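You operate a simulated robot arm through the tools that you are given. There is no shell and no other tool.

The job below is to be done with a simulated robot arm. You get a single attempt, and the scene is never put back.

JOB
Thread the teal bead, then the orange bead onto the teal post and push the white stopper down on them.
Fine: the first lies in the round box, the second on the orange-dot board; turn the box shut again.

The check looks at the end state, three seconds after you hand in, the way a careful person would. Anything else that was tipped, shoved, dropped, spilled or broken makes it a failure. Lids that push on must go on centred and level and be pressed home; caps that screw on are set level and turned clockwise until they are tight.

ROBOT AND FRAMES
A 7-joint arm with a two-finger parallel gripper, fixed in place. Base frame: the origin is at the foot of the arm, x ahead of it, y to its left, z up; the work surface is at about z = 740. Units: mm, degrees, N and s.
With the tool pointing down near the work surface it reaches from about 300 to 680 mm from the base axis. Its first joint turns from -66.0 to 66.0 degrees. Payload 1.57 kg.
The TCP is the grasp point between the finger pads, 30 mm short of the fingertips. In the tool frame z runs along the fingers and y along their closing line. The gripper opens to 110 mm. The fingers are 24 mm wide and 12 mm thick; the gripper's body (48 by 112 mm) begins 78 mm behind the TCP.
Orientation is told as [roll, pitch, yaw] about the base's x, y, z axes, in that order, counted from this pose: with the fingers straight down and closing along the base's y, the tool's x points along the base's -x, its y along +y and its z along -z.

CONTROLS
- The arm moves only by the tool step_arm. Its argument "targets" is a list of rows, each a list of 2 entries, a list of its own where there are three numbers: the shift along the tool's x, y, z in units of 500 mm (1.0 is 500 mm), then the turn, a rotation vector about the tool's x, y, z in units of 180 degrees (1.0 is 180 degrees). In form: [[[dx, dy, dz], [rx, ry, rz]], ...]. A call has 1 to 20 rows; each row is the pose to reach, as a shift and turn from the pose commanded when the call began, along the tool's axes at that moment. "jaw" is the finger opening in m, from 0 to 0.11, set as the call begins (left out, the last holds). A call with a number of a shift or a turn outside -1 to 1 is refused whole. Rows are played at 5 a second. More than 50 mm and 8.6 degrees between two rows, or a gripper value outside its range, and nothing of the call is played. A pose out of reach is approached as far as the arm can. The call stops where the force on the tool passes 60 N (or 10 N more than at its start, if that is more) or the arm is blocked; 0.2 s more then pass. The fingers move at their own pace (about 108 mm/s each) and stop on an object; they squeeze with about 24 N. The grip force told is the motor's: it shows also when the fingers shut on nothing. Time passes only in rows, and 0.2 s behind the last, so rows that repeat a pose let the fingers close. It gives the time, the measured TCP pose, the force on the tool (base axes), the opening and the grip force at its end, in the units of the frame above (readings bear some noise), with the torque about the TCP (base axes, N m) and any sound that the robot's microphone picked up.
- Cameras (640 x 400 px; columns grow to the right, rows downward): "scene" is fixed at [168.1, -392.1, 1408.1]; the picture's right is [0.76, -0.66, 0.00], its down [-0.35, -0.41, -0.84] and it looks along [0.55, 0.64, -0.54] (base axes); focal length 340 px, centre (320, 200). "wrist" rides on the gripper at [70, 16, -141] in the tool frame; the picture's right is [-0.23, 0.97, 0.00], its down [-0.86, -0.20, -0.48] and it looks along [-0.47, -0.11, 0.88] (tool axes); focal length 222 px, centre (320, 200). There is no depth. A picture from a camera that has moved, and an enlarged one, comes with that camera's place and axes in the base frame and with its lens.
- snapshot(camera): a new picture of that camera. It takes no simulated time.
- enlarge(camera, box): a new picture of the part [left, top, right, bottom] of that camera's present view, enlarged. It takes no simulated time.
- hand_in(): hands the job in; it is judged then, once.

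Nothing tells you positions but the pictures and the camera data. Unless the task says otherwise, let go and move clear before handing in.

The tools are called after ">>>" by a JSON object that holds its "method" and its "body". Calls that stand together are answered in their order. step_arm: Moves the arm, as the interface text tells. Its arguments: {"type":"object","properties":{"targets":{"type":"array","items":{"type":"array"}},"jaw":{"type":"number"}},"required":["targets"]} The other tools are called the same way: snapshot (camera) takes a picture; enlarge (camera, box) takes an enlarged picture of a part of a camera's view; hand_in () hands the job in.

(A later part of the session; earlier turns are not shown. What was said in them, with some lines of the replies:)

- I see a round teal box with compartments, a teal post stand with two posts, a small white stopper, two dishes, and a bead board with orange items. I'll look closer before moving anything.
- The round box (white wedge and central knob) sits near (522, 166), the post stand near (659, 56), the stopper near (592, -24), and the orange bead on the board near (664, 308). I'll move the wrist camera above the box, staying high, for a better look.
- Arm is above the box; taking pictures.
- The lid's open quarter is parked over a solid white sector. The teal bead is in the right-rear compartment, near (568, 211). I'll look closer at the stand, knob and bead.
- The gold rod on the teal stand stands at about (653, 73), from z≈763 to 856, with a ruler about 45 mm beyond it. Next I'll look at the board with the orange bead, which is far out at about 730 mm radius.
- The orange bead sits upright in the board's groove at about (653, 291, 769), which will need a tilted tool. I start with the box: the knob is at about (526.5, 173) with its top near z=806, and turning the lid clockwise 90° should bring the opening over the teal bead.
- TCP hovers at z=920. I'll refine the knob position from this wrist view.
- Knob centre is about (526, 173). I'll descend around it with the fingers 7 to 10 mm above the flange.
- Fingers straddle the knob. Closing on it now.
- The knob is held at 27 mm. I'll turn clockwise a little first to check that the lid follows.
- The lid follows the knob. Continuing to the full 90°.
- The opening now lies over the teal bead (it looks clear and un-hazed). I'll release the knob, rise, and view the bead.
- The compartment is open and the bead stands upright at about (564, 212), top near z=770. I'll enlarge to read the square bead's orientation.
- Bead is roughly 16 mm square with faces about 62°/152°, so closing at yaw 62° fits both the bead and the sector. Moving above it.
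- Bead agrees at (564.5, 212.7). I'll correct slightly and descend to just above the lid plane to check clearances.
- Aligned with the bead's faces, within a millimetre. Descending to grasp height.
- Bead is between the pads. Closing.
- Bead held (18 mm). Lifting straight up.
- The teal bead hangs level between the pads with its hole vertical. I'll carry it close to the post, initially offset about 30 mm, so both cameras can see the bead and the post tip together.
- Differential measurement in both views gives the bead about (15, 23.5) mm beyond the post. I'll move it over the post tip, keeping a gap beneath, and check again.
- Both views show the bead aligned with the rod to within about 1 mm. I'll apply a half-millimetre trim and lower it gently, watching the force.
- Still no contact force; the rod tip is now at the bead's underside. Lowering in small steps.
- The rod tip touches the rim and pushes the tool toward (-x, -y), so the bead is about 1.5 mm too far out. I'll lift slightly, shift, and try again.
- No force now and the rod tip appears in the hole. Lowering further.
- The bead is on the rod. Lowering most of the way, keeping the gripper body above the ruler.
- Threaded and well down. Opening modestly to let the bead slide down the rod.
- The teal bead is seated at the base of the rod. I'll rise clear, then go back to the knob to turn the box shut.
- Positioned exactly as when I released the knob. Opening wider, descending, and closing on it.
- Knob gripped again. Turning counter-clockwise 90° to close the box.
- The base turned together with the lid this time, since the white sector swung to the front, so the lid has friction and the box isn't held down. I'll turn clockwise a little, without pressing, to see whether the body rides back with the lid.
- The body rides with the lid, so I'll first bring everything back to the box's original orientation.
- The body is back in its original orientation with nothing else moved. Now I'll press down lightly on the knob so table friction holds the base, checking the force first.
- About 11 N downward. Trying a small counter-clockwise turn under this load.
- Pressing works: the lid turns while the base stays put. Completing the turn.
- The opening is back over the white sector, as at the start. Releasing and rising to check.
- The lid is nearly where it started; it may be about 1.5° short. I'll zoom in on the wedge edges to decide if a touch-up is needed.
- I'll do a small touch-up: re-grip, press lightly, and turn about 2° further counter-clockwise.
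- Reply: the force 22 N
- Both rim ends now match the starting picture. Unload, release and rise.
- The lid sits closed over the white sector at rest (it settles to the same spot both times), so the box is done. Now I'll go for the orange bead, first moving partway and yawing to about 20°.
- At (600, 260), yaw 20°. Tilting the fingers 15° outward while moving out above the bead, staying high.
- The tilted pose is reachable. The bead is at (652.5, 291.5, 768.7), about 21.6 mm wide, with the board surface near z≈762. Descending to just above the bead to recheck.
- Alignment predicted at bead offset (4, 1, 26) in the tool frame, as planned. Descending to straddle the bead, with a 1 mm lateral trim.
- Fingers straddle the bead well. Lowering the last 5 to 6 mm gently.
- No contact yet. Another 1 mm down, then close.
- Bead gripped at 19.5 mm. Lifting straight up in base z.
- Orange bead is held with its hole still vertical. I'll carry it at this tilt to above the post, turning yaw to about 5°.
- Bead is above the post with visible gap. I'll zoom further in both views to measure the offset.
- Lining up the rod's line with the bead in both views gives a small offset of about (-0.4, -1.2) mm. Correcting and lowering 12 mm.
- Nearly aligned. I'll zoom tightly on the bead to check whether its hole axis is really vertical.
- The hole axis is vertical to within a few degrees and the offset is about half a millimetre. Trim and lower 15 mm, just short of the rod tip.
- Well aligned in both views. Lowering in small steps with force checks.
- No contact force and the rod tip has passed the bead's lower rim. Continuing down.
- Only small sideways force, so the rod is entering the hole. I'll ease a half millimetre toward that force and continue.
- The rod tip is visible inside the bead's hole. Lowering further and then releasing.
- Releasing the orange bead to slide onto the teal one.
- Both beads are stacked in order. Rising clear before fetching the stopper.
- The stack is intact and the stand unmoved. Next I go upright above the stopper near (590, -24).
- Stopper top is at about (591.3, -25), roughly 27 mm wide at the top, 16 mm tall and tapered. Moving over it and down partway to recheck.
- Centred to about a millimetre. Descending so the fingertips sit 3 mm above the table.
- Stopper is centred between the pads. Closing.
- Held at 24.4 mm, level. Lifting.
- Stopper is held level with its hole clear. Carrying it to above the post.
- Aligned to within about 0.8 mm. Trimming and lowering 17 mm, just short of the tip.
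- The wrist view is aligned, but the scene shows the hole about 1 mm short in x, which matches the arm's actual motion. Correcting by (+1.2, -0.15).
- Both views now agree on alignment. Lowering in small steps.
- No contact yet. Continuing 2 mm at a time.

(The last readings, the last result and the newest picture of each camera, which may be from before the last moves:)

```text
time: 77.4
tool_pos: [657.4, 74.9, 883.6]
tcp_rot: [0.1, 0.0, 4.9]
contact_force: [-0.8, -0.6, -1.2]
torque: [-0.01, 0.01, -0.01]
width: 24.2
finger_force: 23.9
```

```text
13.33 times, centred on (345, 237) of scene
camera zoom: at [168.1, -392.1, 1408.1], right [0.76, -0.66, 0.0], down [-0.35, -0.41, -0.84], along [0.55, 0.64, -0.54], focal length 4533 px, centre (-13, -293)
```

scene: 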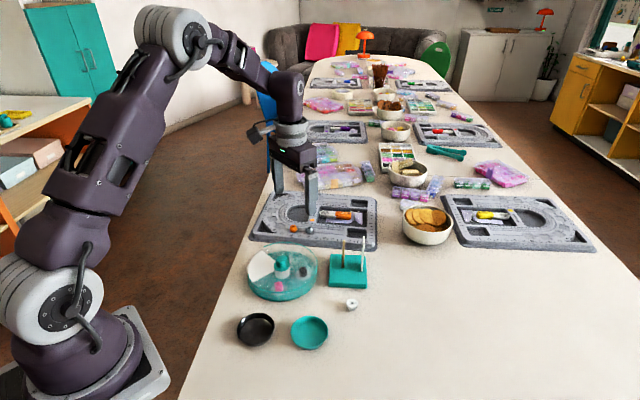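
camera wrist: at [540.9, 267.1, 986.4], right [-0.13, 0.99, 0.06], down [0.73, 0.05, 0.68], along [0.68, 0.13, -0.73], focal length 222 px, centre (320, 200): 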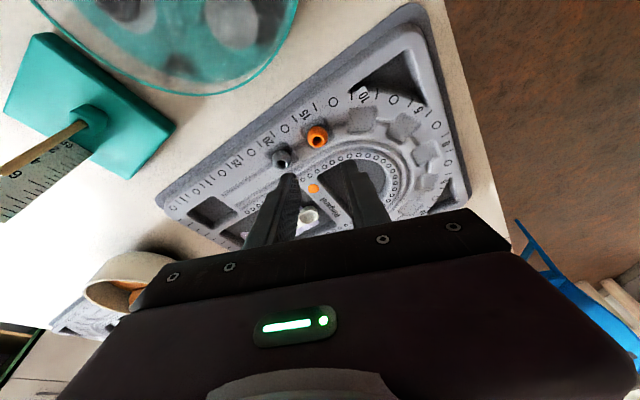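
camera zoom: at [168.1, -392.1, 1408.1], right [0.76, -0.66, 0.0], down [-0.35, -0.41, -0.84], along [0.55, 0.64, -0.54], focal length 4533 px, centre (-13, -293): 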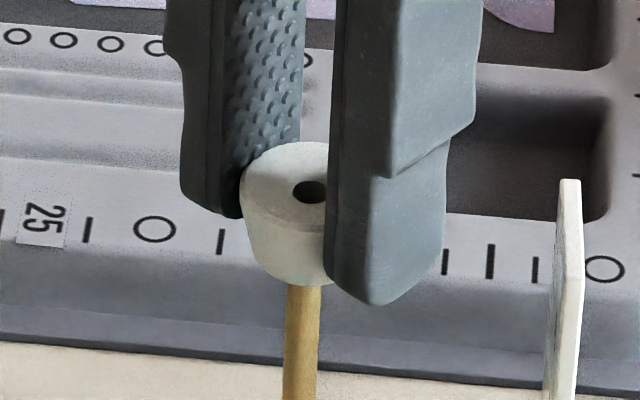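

The dark rod tip is just appearing in the hole, with no force. Continuing.

>>> {"method": "step_arm", "body": {"targets": [[[0, 0, 0.003], [0, 0, 0]], [[0, 0, 0.006], [0, 0, 0]]]}}

>>> {"method": "step_arm", "body": {"targets": [[[0, 0, 0.003], [0, 0, 0]], [[0, 0, 0.006], [0, 0, 0]]]}}

>>> {"method": "enlarge", "body": {"camera": "wrist", "box": [300, 140, 340, 195]}}

```text
time: 78.0
tool_pos: [655.8, 74.8, 880.7]
tcp_rot: [0.1, -0.1, 4.9]
contact_force: [-0.3, 0.1, -0.1]
torque: [-0.02, 0.0, 0.0]
width: 24.3
finger_force: 23.2
```

```text
time: 78.6
tool_pos: [655.5, 74.8, 879.5]
tcp_rot: [0.1, 0.0, 4.8]
contact_force: [0.1, -0.5, 0.2]
torque: [-0.01, 0.01, -0.01]
width: 24.5
finger_force: 24.4
```

```text
7.27 times, centred on (320, 168) of wrist
camera zoom: at [584.4, 84.8, 1019.5], right [0.14, 0.99, 0.0], down [0.87, -0.13, 0.48], along [0.47, -0.07, -0.88], focal length 1615 px, centre (320, 436)
```

zoom: 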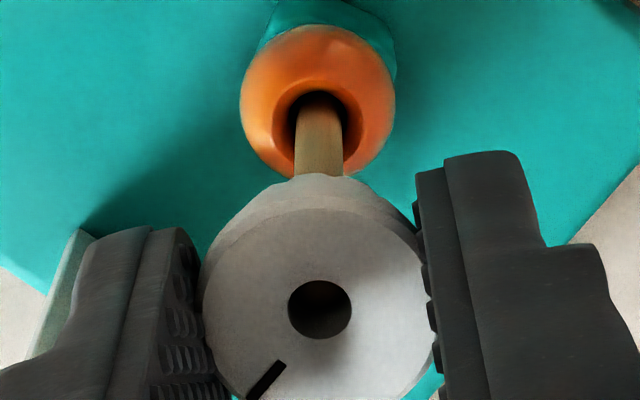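

Rod is in the stopper's hole. Lowering 30 mm along it.

>>> {"method": "step_arm", "body": {"targets": [[[0, 0, 0.012], [0, 0, 0]], [[0, 0, 0.024], [0, 0, 0]], [[0, 0, 0.036], [0, 0, 0]], [[0, 0, 0.048], [0, 0, 0]], [[0, 0, 0.06], [0, 0, 0]], [[0, 0, 0.06], [0, 0, 0]]]}}

>>> {"method": "enlarge", "body": {"camera": "wrist", "box": [300, 140, 340, 195]}}

>>> {"method": "enlarge", "body": {"camera": "scene", "box": [325, 225, 365, 270]}}

```text
time: 80.0
tool_pos: [656.3, 75.3, 848.3]
tcp_rot: [0.0, -0.1, 4.9]
contact_force: [0.3, 0.0, -0.3]
torque: [0.01, 0.03, 0.03]
width: 24.2
finger_force: 23.4
```

```text
7.27 times, centred on (320, 168) of wrist
camera zoom: at [584.4, 84.8, 989.0], right [0.14, 0.99, 0.0], down [0.87, -0.13, 0.48], along [0.47, -0.07, -0.88], focal length 1615 px, centre (320, 436)
```

zoom: 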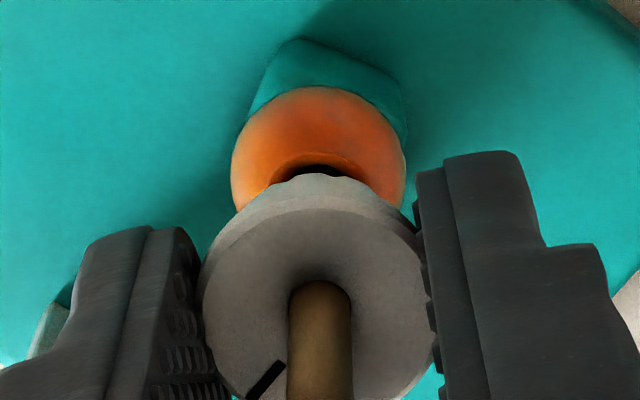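

```text
8.89 times, centred on (345, 248) of scene
camera zoom: at [168.1, -392.1, 1408.1], right [0.76, -0.66, 0.0], down [-0.35, -0.41, -0.84], along [0.55, 0.64, -0.54], focal length 3022 px, centre (98, -222)
```

zoom: 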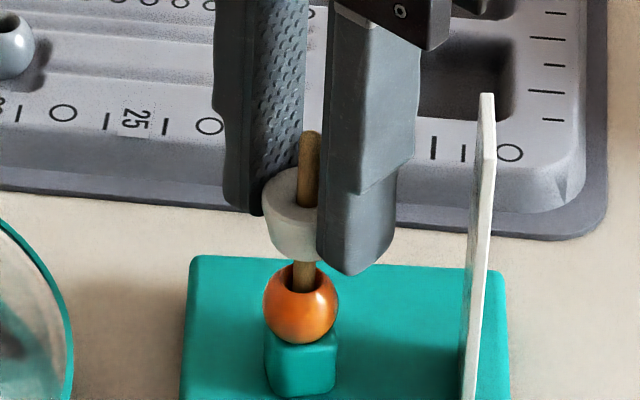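

About 9 mm gap remains above the orange bead. Lowering carefully until it seats.

>>> {"method": "step_arm", "body": {"targets": [[[0, 0, 0.004], [0, 0, 0]], [[0, 0, 0.008], [0, 0, 0]], [[0, 0, 0.012], [0, 0, 0]]]}}

>>> {"method": "step_arm", "body": {"targets": [[[0, 0, 0.002], [0, 0, 0]], [[0, 0, 0.004], [0, 0, 0]]]}}

>>> {"method": "enlarge", "body": {"camera": "scene", "box": [325, 225, 365, 270]}}

```text
time: 80.8
tool_pos: [655.2, 75.5, 841.8]
tcp_rot: [0.1, 0.1, 4.8]
contact_force: [0.0, 0.8, 0.6]
torque: [0.02, -0.01, 0.01]
width: 24.3
finger_force: 24.4
```

```text
time: 81.4
tool_pos: [656.7, 74.2, 839.7]
tcp_rot: [0.1, 0.0, 4.9]
contact_force: [-0.8, -0.5, 0.1]
torque: [0.02, -0.01, 0.04]
width: 24.4
finger_force: 23.6
```

```text
8.89 times, centred on (345, 248) of scene
camera zoom: at [168.1, -392.1, 1408.1], right [0.76, -0.66, 0.0], down [-0.35, -0.41, -0.84], along [0.55, 0.64, -0.54], focal length 3022 px, centre (98, -222)
```

zoom: 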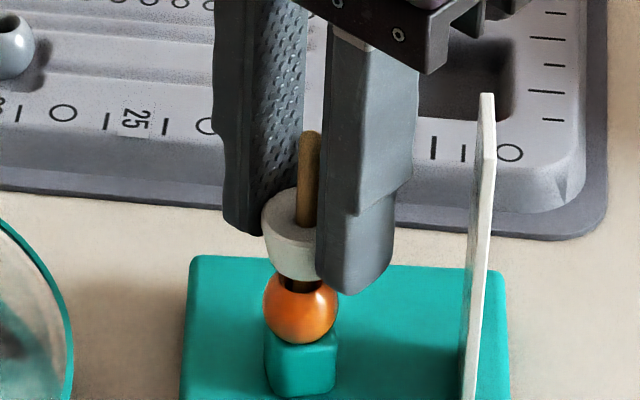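

>>> {"method": "step_arm", "body": {"targets": [[[0, 0, 0.002], [0, 0, 0]], [[0, 0, 0.004], [0, 0, 0]]]}}

>>> {"method": "enlarge", "body": {"camera": "scene", "box": [325, 225, 365, 270]}}

```text
time: 82.0
tool_pos: [655.6, 76.0, 838.6]
tcp_rot: [0.0, 0.0, 4.9]
contact_force: [0.4, 0.2, 1.1]
torque: [-0.02, 0.01, -0.01]
width: 24.0
finger_force: 23.7
```

```text
8.89 times, centred on (345, 248) of scene
camera zoom: at [168.1, -392.1, 1408.1], right [0.76, -0.66, 0.0], down [-0.35, -0.41, -0.84], along [0.55, 0.64, -0.54], focal length 3022 px, centre (98, -222)
```

zoom: 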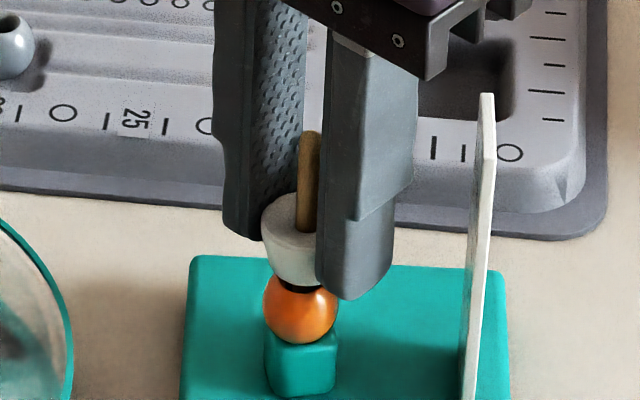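

The gap is nearly closed. Another 2 mm, watching the force.

>>> {"method": "step_arm", "body": {"targets": [[[0, 0, 0.002], [0, 0, 0]], [[0, 0, 0.004], [0, 0, 0]]]}}

>>> {"method": "step_arm", "body": {"targets": [[[0, 0, 0.002], [0, 0, 0]], [[0, 0, 0.002], [0, 0, 0]]]}}

>>> {"method": "enlarge", "body": {"camera": "scene", "box": [325, 225, 365, 270]}}

```text
time: 82.6
tool_pos: [654.9, 76.0, 836.5]
tcp_rot: [0.1, 0.0, 5.0]
contact_force: [-1.2, 0.2, -1.0]
torque: [-0.02, -0.02, -0.05]
width: 24.3
finger_force: 24.0
```

```text
time: 83.2
tool_pos: [656.6, 75.9, 835.6]
tcp_rot: [0.2, 0.0, 4.9]
contact_force: [0.1, -0.3, 0.1]
torque: [-0.01, 0.02, -0.01]
width: 24.3
finger_force: 24.3
```

```text
8.89 times, centred on (345, 248) of scene
camera zoom: at [168.1, -392.1, 1408.1], right [0.76, -0.66, 0.0], down [-0.35, -0.41, -0.84], along [0.55, 0.64, -0.54], focal length 3022 px, centre (98, -222)
```

zoom: 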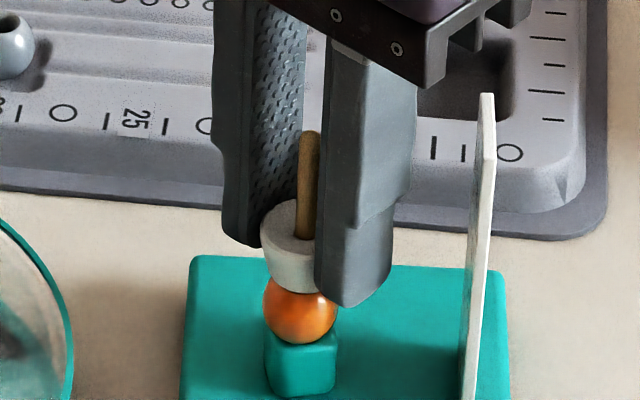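

>>> {"method": "step_arm", "body": {"targets": [[[0, 0, 0.002], [0, 0, 0]], [[0, 0, 0.002], [0, 0, 0]]]}}

>>> {"method": "step_arm", "body": {"targets": [[[0, 0, 0.002], [0, 0, 0]], [[0, 0, 0.002], [0, 0, 0]]]}}

>>> {"method": "enlarge", "body": {"camera": "scene", "box": [325, 225, 365, 270]}}

```text
time: 83.8
tool_pos: [655.5, 74.4, 834.2]
tcp_rot: [0.1, 0.0, 5.0]
contact_force: [-1.6, -0.3, 0.0]
torque: [0.01, -0.03, 0.03]
width: 24.3
finger_force: 23.9
```

```text
time: 84.4
tool_pos: [656.4, 75.1, 833.7]
tcp_rot: [0.1, 0.0, 4.8]
contact_force: [0.2, 0.4, 0.0]
torque: [0.01, 0.03, 0.0]
width: 24.2
finger_force: 23.7
```

```text
8.89 times, centred on (345, 248) of scene
camera zoom: at [168.1, -392.1, 1408.1], right [0.76, -0.66, 0.0], down [-0.35, -0.41, -0.84], along [0.55, 0.64, -0.54], focal length 3022 px, centre (98, -222)
```

zoom: 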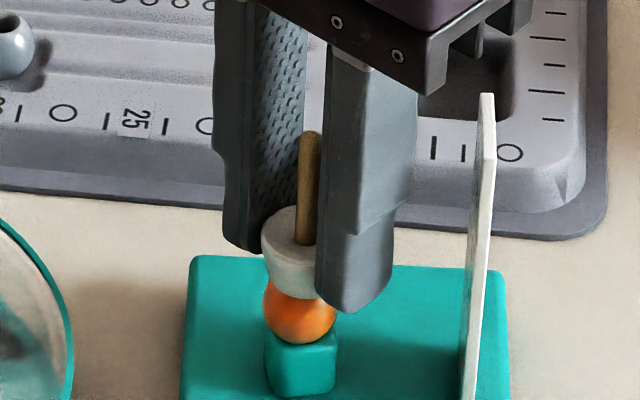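

>>> {"method": "step_arm", "body": {"targets": [[[0, 0, 0.002], [0, 0, 0]], [[0, 0, 0.002], [0, 0, 0]]]}}

>>> {"method": "step_arm", "body": {"targets": [[[0, 0, 0.002], [0, 0, 0]], [[0, 0, 0.002], [0, 0, 0]]]}}

>>> {"method": "enlarge", "body": {"camera": "scene", "box": [325, 225, 365, 270]}}

>>> {"method": "enlarge", "body": {"camera": "wrist", "box": [290, 110, 350, 195]}}

```text
time: 85.0
tool_pos: [656.5, 74.6, 832.3]
tcp_rot: [0.0, -0.1, 4.9]
contact_force: [-0.9, -0.3, 7.2]
torque: [0.0, 0.04, -0.01]
width: 24.1
finger_force: 23.5
```

```text
time: 85.6
tool_pos: [656.9, 74.3, 832.6]
tcp_rot: [0.1, -0.1, 4.9]
contact_force: [0.1, -0.5, 16.3]
torque: [-0.05, 0.09, -0.04]
width: 24.1
finger_force: 24.2
```

```text
8.89 times, centred on (345, 248) of scene
camera zoom: at [167.7, -392.1, 1408.1], right [0.76, -0.66, 0.0], down [-0.35, -0.41, -0.84], along [0.55, 0.64, -0.54], focal length 3022 px, centre (98, -222)
```

zoom: 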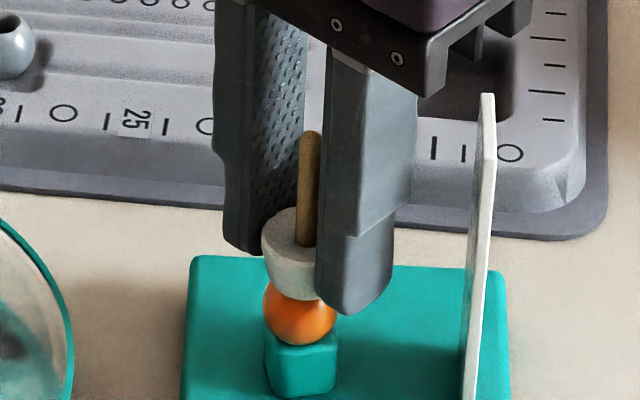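

```text
4.71 times, centred on (320, 152) of wrist
camera zoom: at [584.4, 85.0, 973.3], right [0.14, 0.99, 0.0], down [0.87, -0.13, 0.48], along [0.47, -0.07, -0.88], focal length 1045 px, centre (320, 424)
```

zoom: 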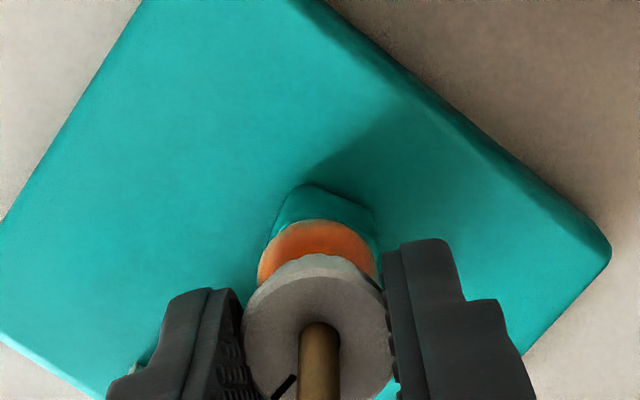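

Seated: the force rises 7 → 16 N. One more millimetre to press it home.

>>> {"method": "step_arm", "body": {"targets": [[[0, 0, 0.002], [0, 0, 0]], [[0, 0, 0.003], [0, 0, 0]], [[0, 0, 0.003], [0, 0, 0]]]}}

>>> {"method": "step_arm", "body": {"targets": [[[0, 0, -0.005], [0, 0, 0]], [[0, 0, -0.005], [0, 0, 0]]]}}

>>> {"method": "enlarge", "body": {"camera": "scene", "box": [325, 225, 365, 270]}}

```text
time: 86.4
tool_pos: [655.7, 74.1, 830.6]
tcp_rot: [-0.1, -0.2, 4.9]
contact_force: [-0.6, -1.1, 36.4]
torque: [-0.03, 0.17, 0.01]
width: 24.3
finger_force: 24.0
```

```text
time: 87.0
tool_pos: [656.3, 75.1, 831.8]
tcp_rot: [0.1, 0.0, 4.8]
contact_force: [6.1, 0.8, 11.0]
torque: [-0.03, -0.22, 0.01]
width: 24.3
finger_force: 23.8
```

```text
8.89 times, centred on (345, 248) of scene
camera zoom: at [168.0, -392.1, 1408.1], right [0.76, -0.66, 0.0], down [-0.35, -0.41, -0.84], along [0.55, 0.64, -0.54], focal length 3022 px, centre (98, -222)
```

zoom: 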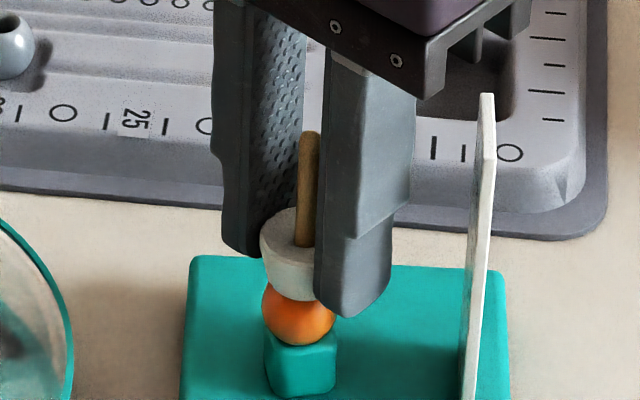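

Pressed to 36 N and unloaded. Releasing the stopper.

>>> {"method": "step_arm", "body": {"targets": [[[0, 0, 0], [0, 0, 0]], [[0, 0, 0], [0, 0, 0]], [[0, 0, 0], [0, 0, 0]]], "jaw": 0.036}}

>>> {"method": "enlarge", "body": {"camera": "scene", "box": [325, 225, 365, 270]}}

>>> {"method": "enlarge", "body": {"camera": "wrist", "box": [290, 110, 350, 195]}}

```text
time: 87.8
tool_pos: [655.8, 75.6, 832.6]
tcp_rot: [0.2, 0.1, 4.9]
contact_force: [0.3, 0.8, 1.2]
torque: [-0.03, -0.02, -0.01]
width: 36.2
finger_force: 0.1
```

```text
8.89 times, centred on (345, 248) of scene
camera zoom: at [168.1, -392.1, 1408.1], right [0.76, -0.66, 0.0], down [-0.35, -0.41, -0.84], along [0.55, 0.64, -0.54], focal length 3022 px, centre (98, -222)
```

zoom: 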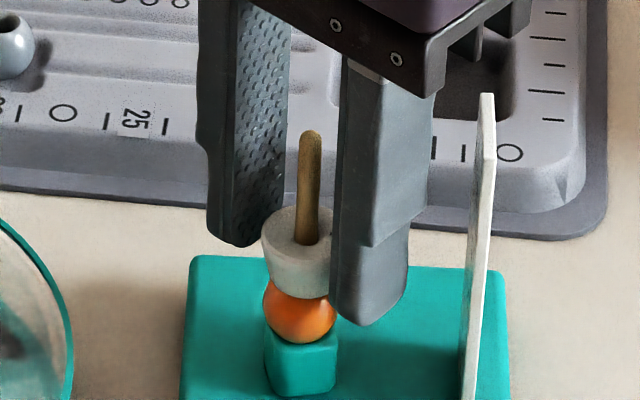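

```text
4.71 times, centred on (320, 152) of wrist
camera zoom: at [584.3, 84.9, 973.3], right [0.14, 0.99, 0.0], down [0.87, -0.13, 0.48], along [0.47, -0.07, -0.88], focal length 1045 px, centre (320, 424)
```

zoom: 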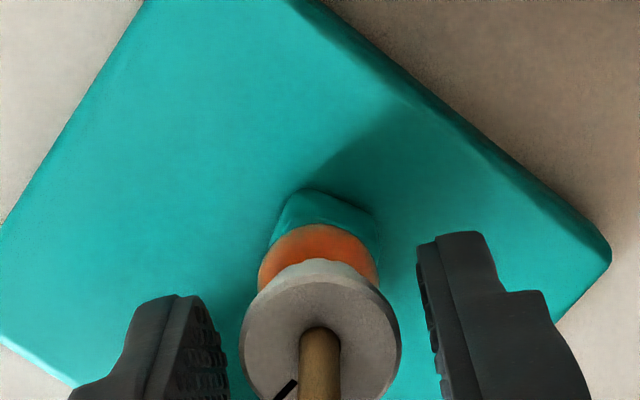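

Released. Rising straight up to inspect.

>>> {"method": "step_arm", "body": {"targets": [[[0, 0, -0.06], [0, 0, 0]], [[0, 0, -0.13], [0, 0, 0]], [[0, 0, -0.2], [0, 0, 0]], [[0, 0, -0.2], [0, 0, 0]]]}}

>>> {"method": "enlarge", "body": {"camera": "scene", "box": [325, 225, 365, 270]}}

>>> {"method": "enlarge", "body": {"camera": "wrist", "box": [270, 100, 370, 200]}}

```text
time: 88.8
tool_pos: [656.0, 74.2, 931.6]
tcp_rot: [0.1, 0.0, 5.0]
contact_force: [-0.3, -0.2, 0.2]
torque: [0.02, -0.01, 0.02]
width: 35.8
finger_force: 0.2
```

```text
8.89 times, centred on (345, 248) of scene
camera zoom: at [168.1, -392.1, 1408.1], right [0.76, -0.66, 0.0], down [-0.35, -0.41, -0.84], along [0.55, 0.64, -0.54], focal length 3022 px, centre (98, -222)
```

zoom: 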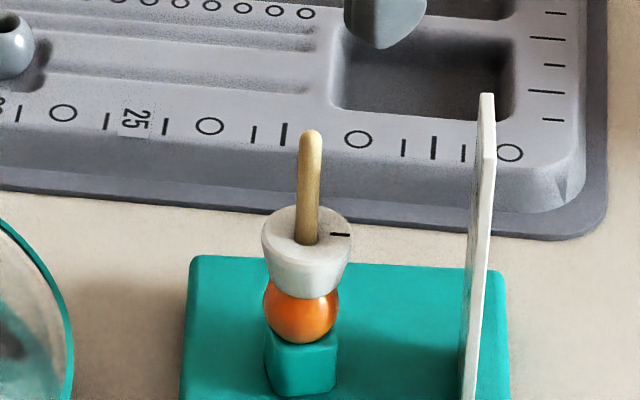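

```text
4.00 times, centred on (320, 150) of wrist
camera zoom: at [584.2, 85.1, 1073.9], right [0.14, 0.99, 0.0], down [0.87, -0.13, 0.48], along [0.47, -0.07, -0.88], focal length 888 px, centre (320, 400)
```

zoom: 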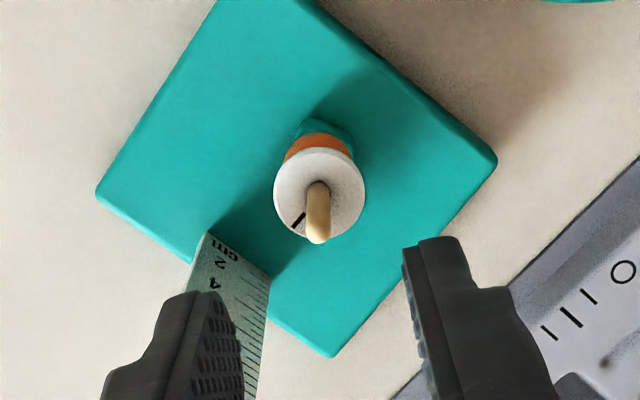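

Stopper sits level and centred on the two beads. I'll withdraw the arm and check the whole scene.

>>> {"method": "step_arm", "body": {"targets": [[[0.03, 0, -0.06], [0, 0, 0]], [[0.08, 0, -0.12], [0, 0, 0]], [[0.14, 0, -0.18], [0, 0, 0]], [[0.2, 0, -0.24], [0, 0, 0]], [[0.27, 0, -0.28], [0, 0, 0]], [[0.35, 0, -0.3], [0, 0, 0]], [[0.35, 0, -0.3], [0, 0, 0]]], "jaw": 0.08}}

>>> {"method": "snapshot", "body": {"camera": "scene"}}

>>> {"method": "enlarge", "body": {"camera": "scene", "box": [230, 200, 390, 300]}}

>>> {"method": "enlarge", "body": {"camera": "scene", "box": [245, 235, 325, 305]}}

>>> {"method": "snapshot", "body": {"camera": "wrist"}}

```text
time: 90.4
tool_pos: [481.9, 59.1, 1082.0]
tcp_rot: [0.1, 0.0, 4.9]
contact_force: [-0.7, 0.8, -0.1]
torque: [-0.04, 0.01, 0.0]
width: 79.9
finger_force: 0.1
```

```text
taken
```

scene: 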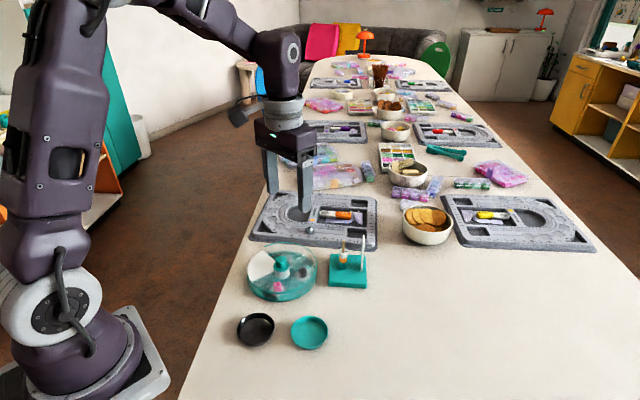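

```text
4.00 times, centred on (310, 250) of scene
camera zoom: at [168.1, -392.1, 1408.1], right [0.76, -0.66, 0.0], down [-0.35, -0.41, -0.84], along [0.55, 0.64, -0.54], focal length 1360 px, centre (360, 0)
```

zoom: 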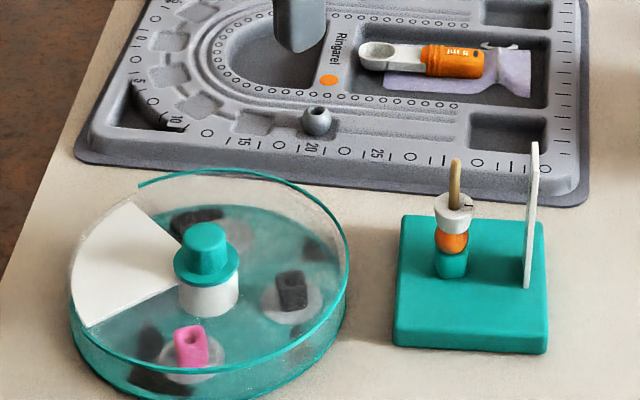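

```text
5.71 times, centred on (285, 270) of scene
camera zoom: at [168.1, -392.1, 1408.1], right [0.76, -0.66, 0.0], down [-0.35, -0.41, -0.84], along [0.55, 0.64, -0.54], focal length 1943 px, centre (520, -200)
```

zoom: 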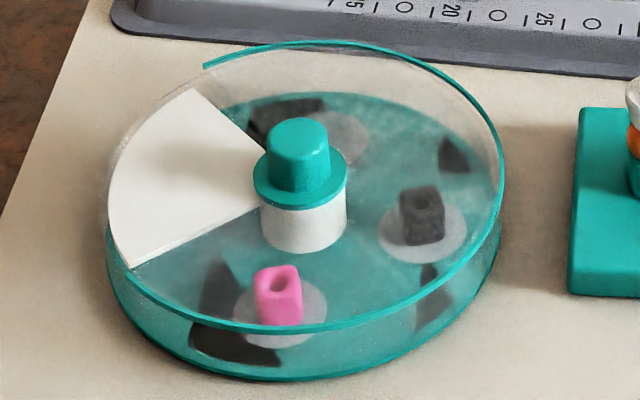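

```text
taken
camera wrist: at [410.0, 69.1, 1223.6], right [0.14, 0.99, 0.0], down [0.87, -0.13, 0.48], along [0.47, -0.07, -0.88], focal length 222 px, centre (320, 200)
```

wrist: 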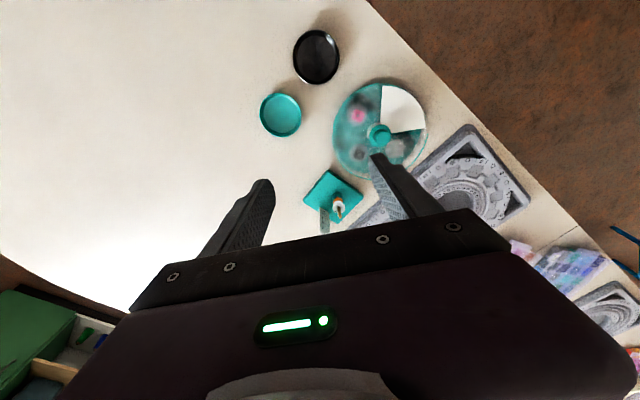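

Everything else looks undisturbed. I'll take one closer look at the lid's edges relative to the white wedge to be sure it is shut.

>>> {"method": "enlarge", "body": {"camera": "scene", "box": [245, 265, 275, 290]}}

>>> {"method": "enlarge", "body": {"camera": "wrist", "box": [330, 75, 430, 175]}}

>>> {"method": "enlarge", "body": {"camera": "scene", "box": [260, 236, 300, 266]}}

```text
16.00 times, centred on (260, 278) of scene
camera zoom: at [168.1, -392.1, 1408.1], right [0.76, -0.66, 0.0], down [-0.35, -0.41, -0.84], along [0.55, 0.64, -0.54], focal length 5440 px, centre (1280, -1040)
```

zoom: 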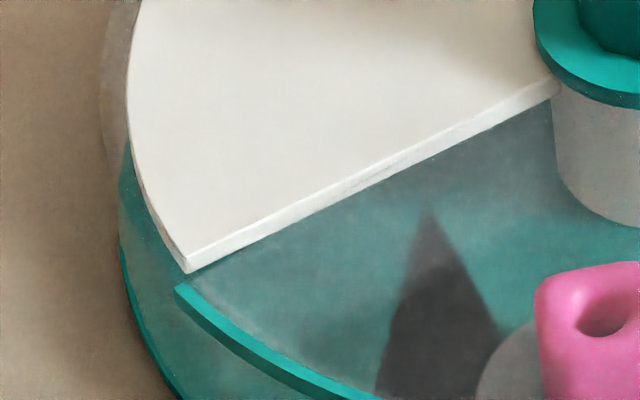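

```text
4.00 times, centred on (380, 125) of wrist
camera zoom: at [410.0, 69.1, 1223.6], right [0.14, 0.99, 0.0], down [0.87, -0.13, 0.48], along [0.47, -0.07, -0.88], focal length 888 px, centre (80, 500)
```

zoom: 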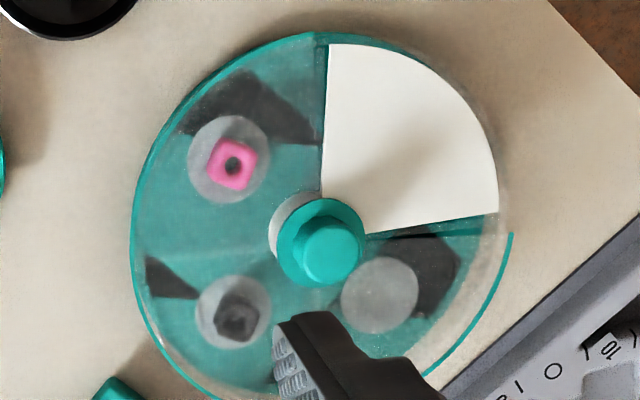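

```text
13.33 times, centred on (280, 251) of scene
camera zoom: at [168.1, -392.1, 1408.1], right [0.76, -0.66, 0.0], down [-0.35, -0.41, -0.84], along [0.55, 0.64, -0.54], focal length 4533 px, centre (853, -480)
```

zoom: 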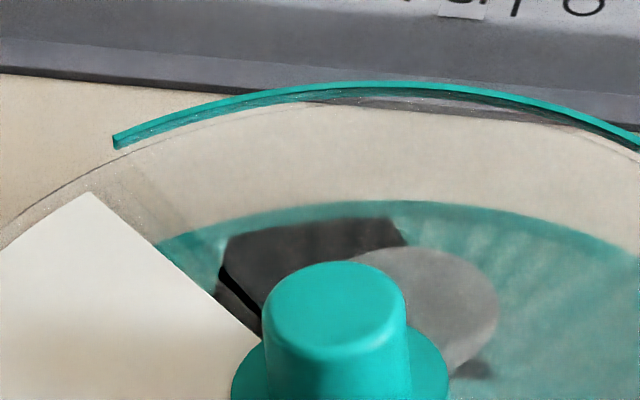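

The lid's opening lies over the solid white wedge, to within about a degree. The two beads are threaded teal then orange, the stopper is pressed home and level, and nothing else has moved. Handing in.

>>> {"method": "hand_in", "body": {}}

```text
The job is handed in.
```

The job is handed in. The teal bead and then the orange bead are on the teal stand's rod. The white stopper sits level on top of them, pressed down to about 36 N, and the round box is turned shut. I haven't seen the result of the check.

- **Round box:** On my first try at closing it, the whole box turned about 90° with the lid. I turned it back to its original orientation, then closed it while pressing down so the base stayed put. The lid's opening is over the white section again, about 1° off where it started. A small correction didn't hold when I let go of the knob. The pink and dark beads are still upright in their compartments, though the pink one looks 2–3 mm from where it began.
- **Everything else:** In the final pictures nothing else looked moved, tipped or spilled. That includes the stand, the ruler, the bead board with the grey bead, and the two dishes. The arm is clear of the work.
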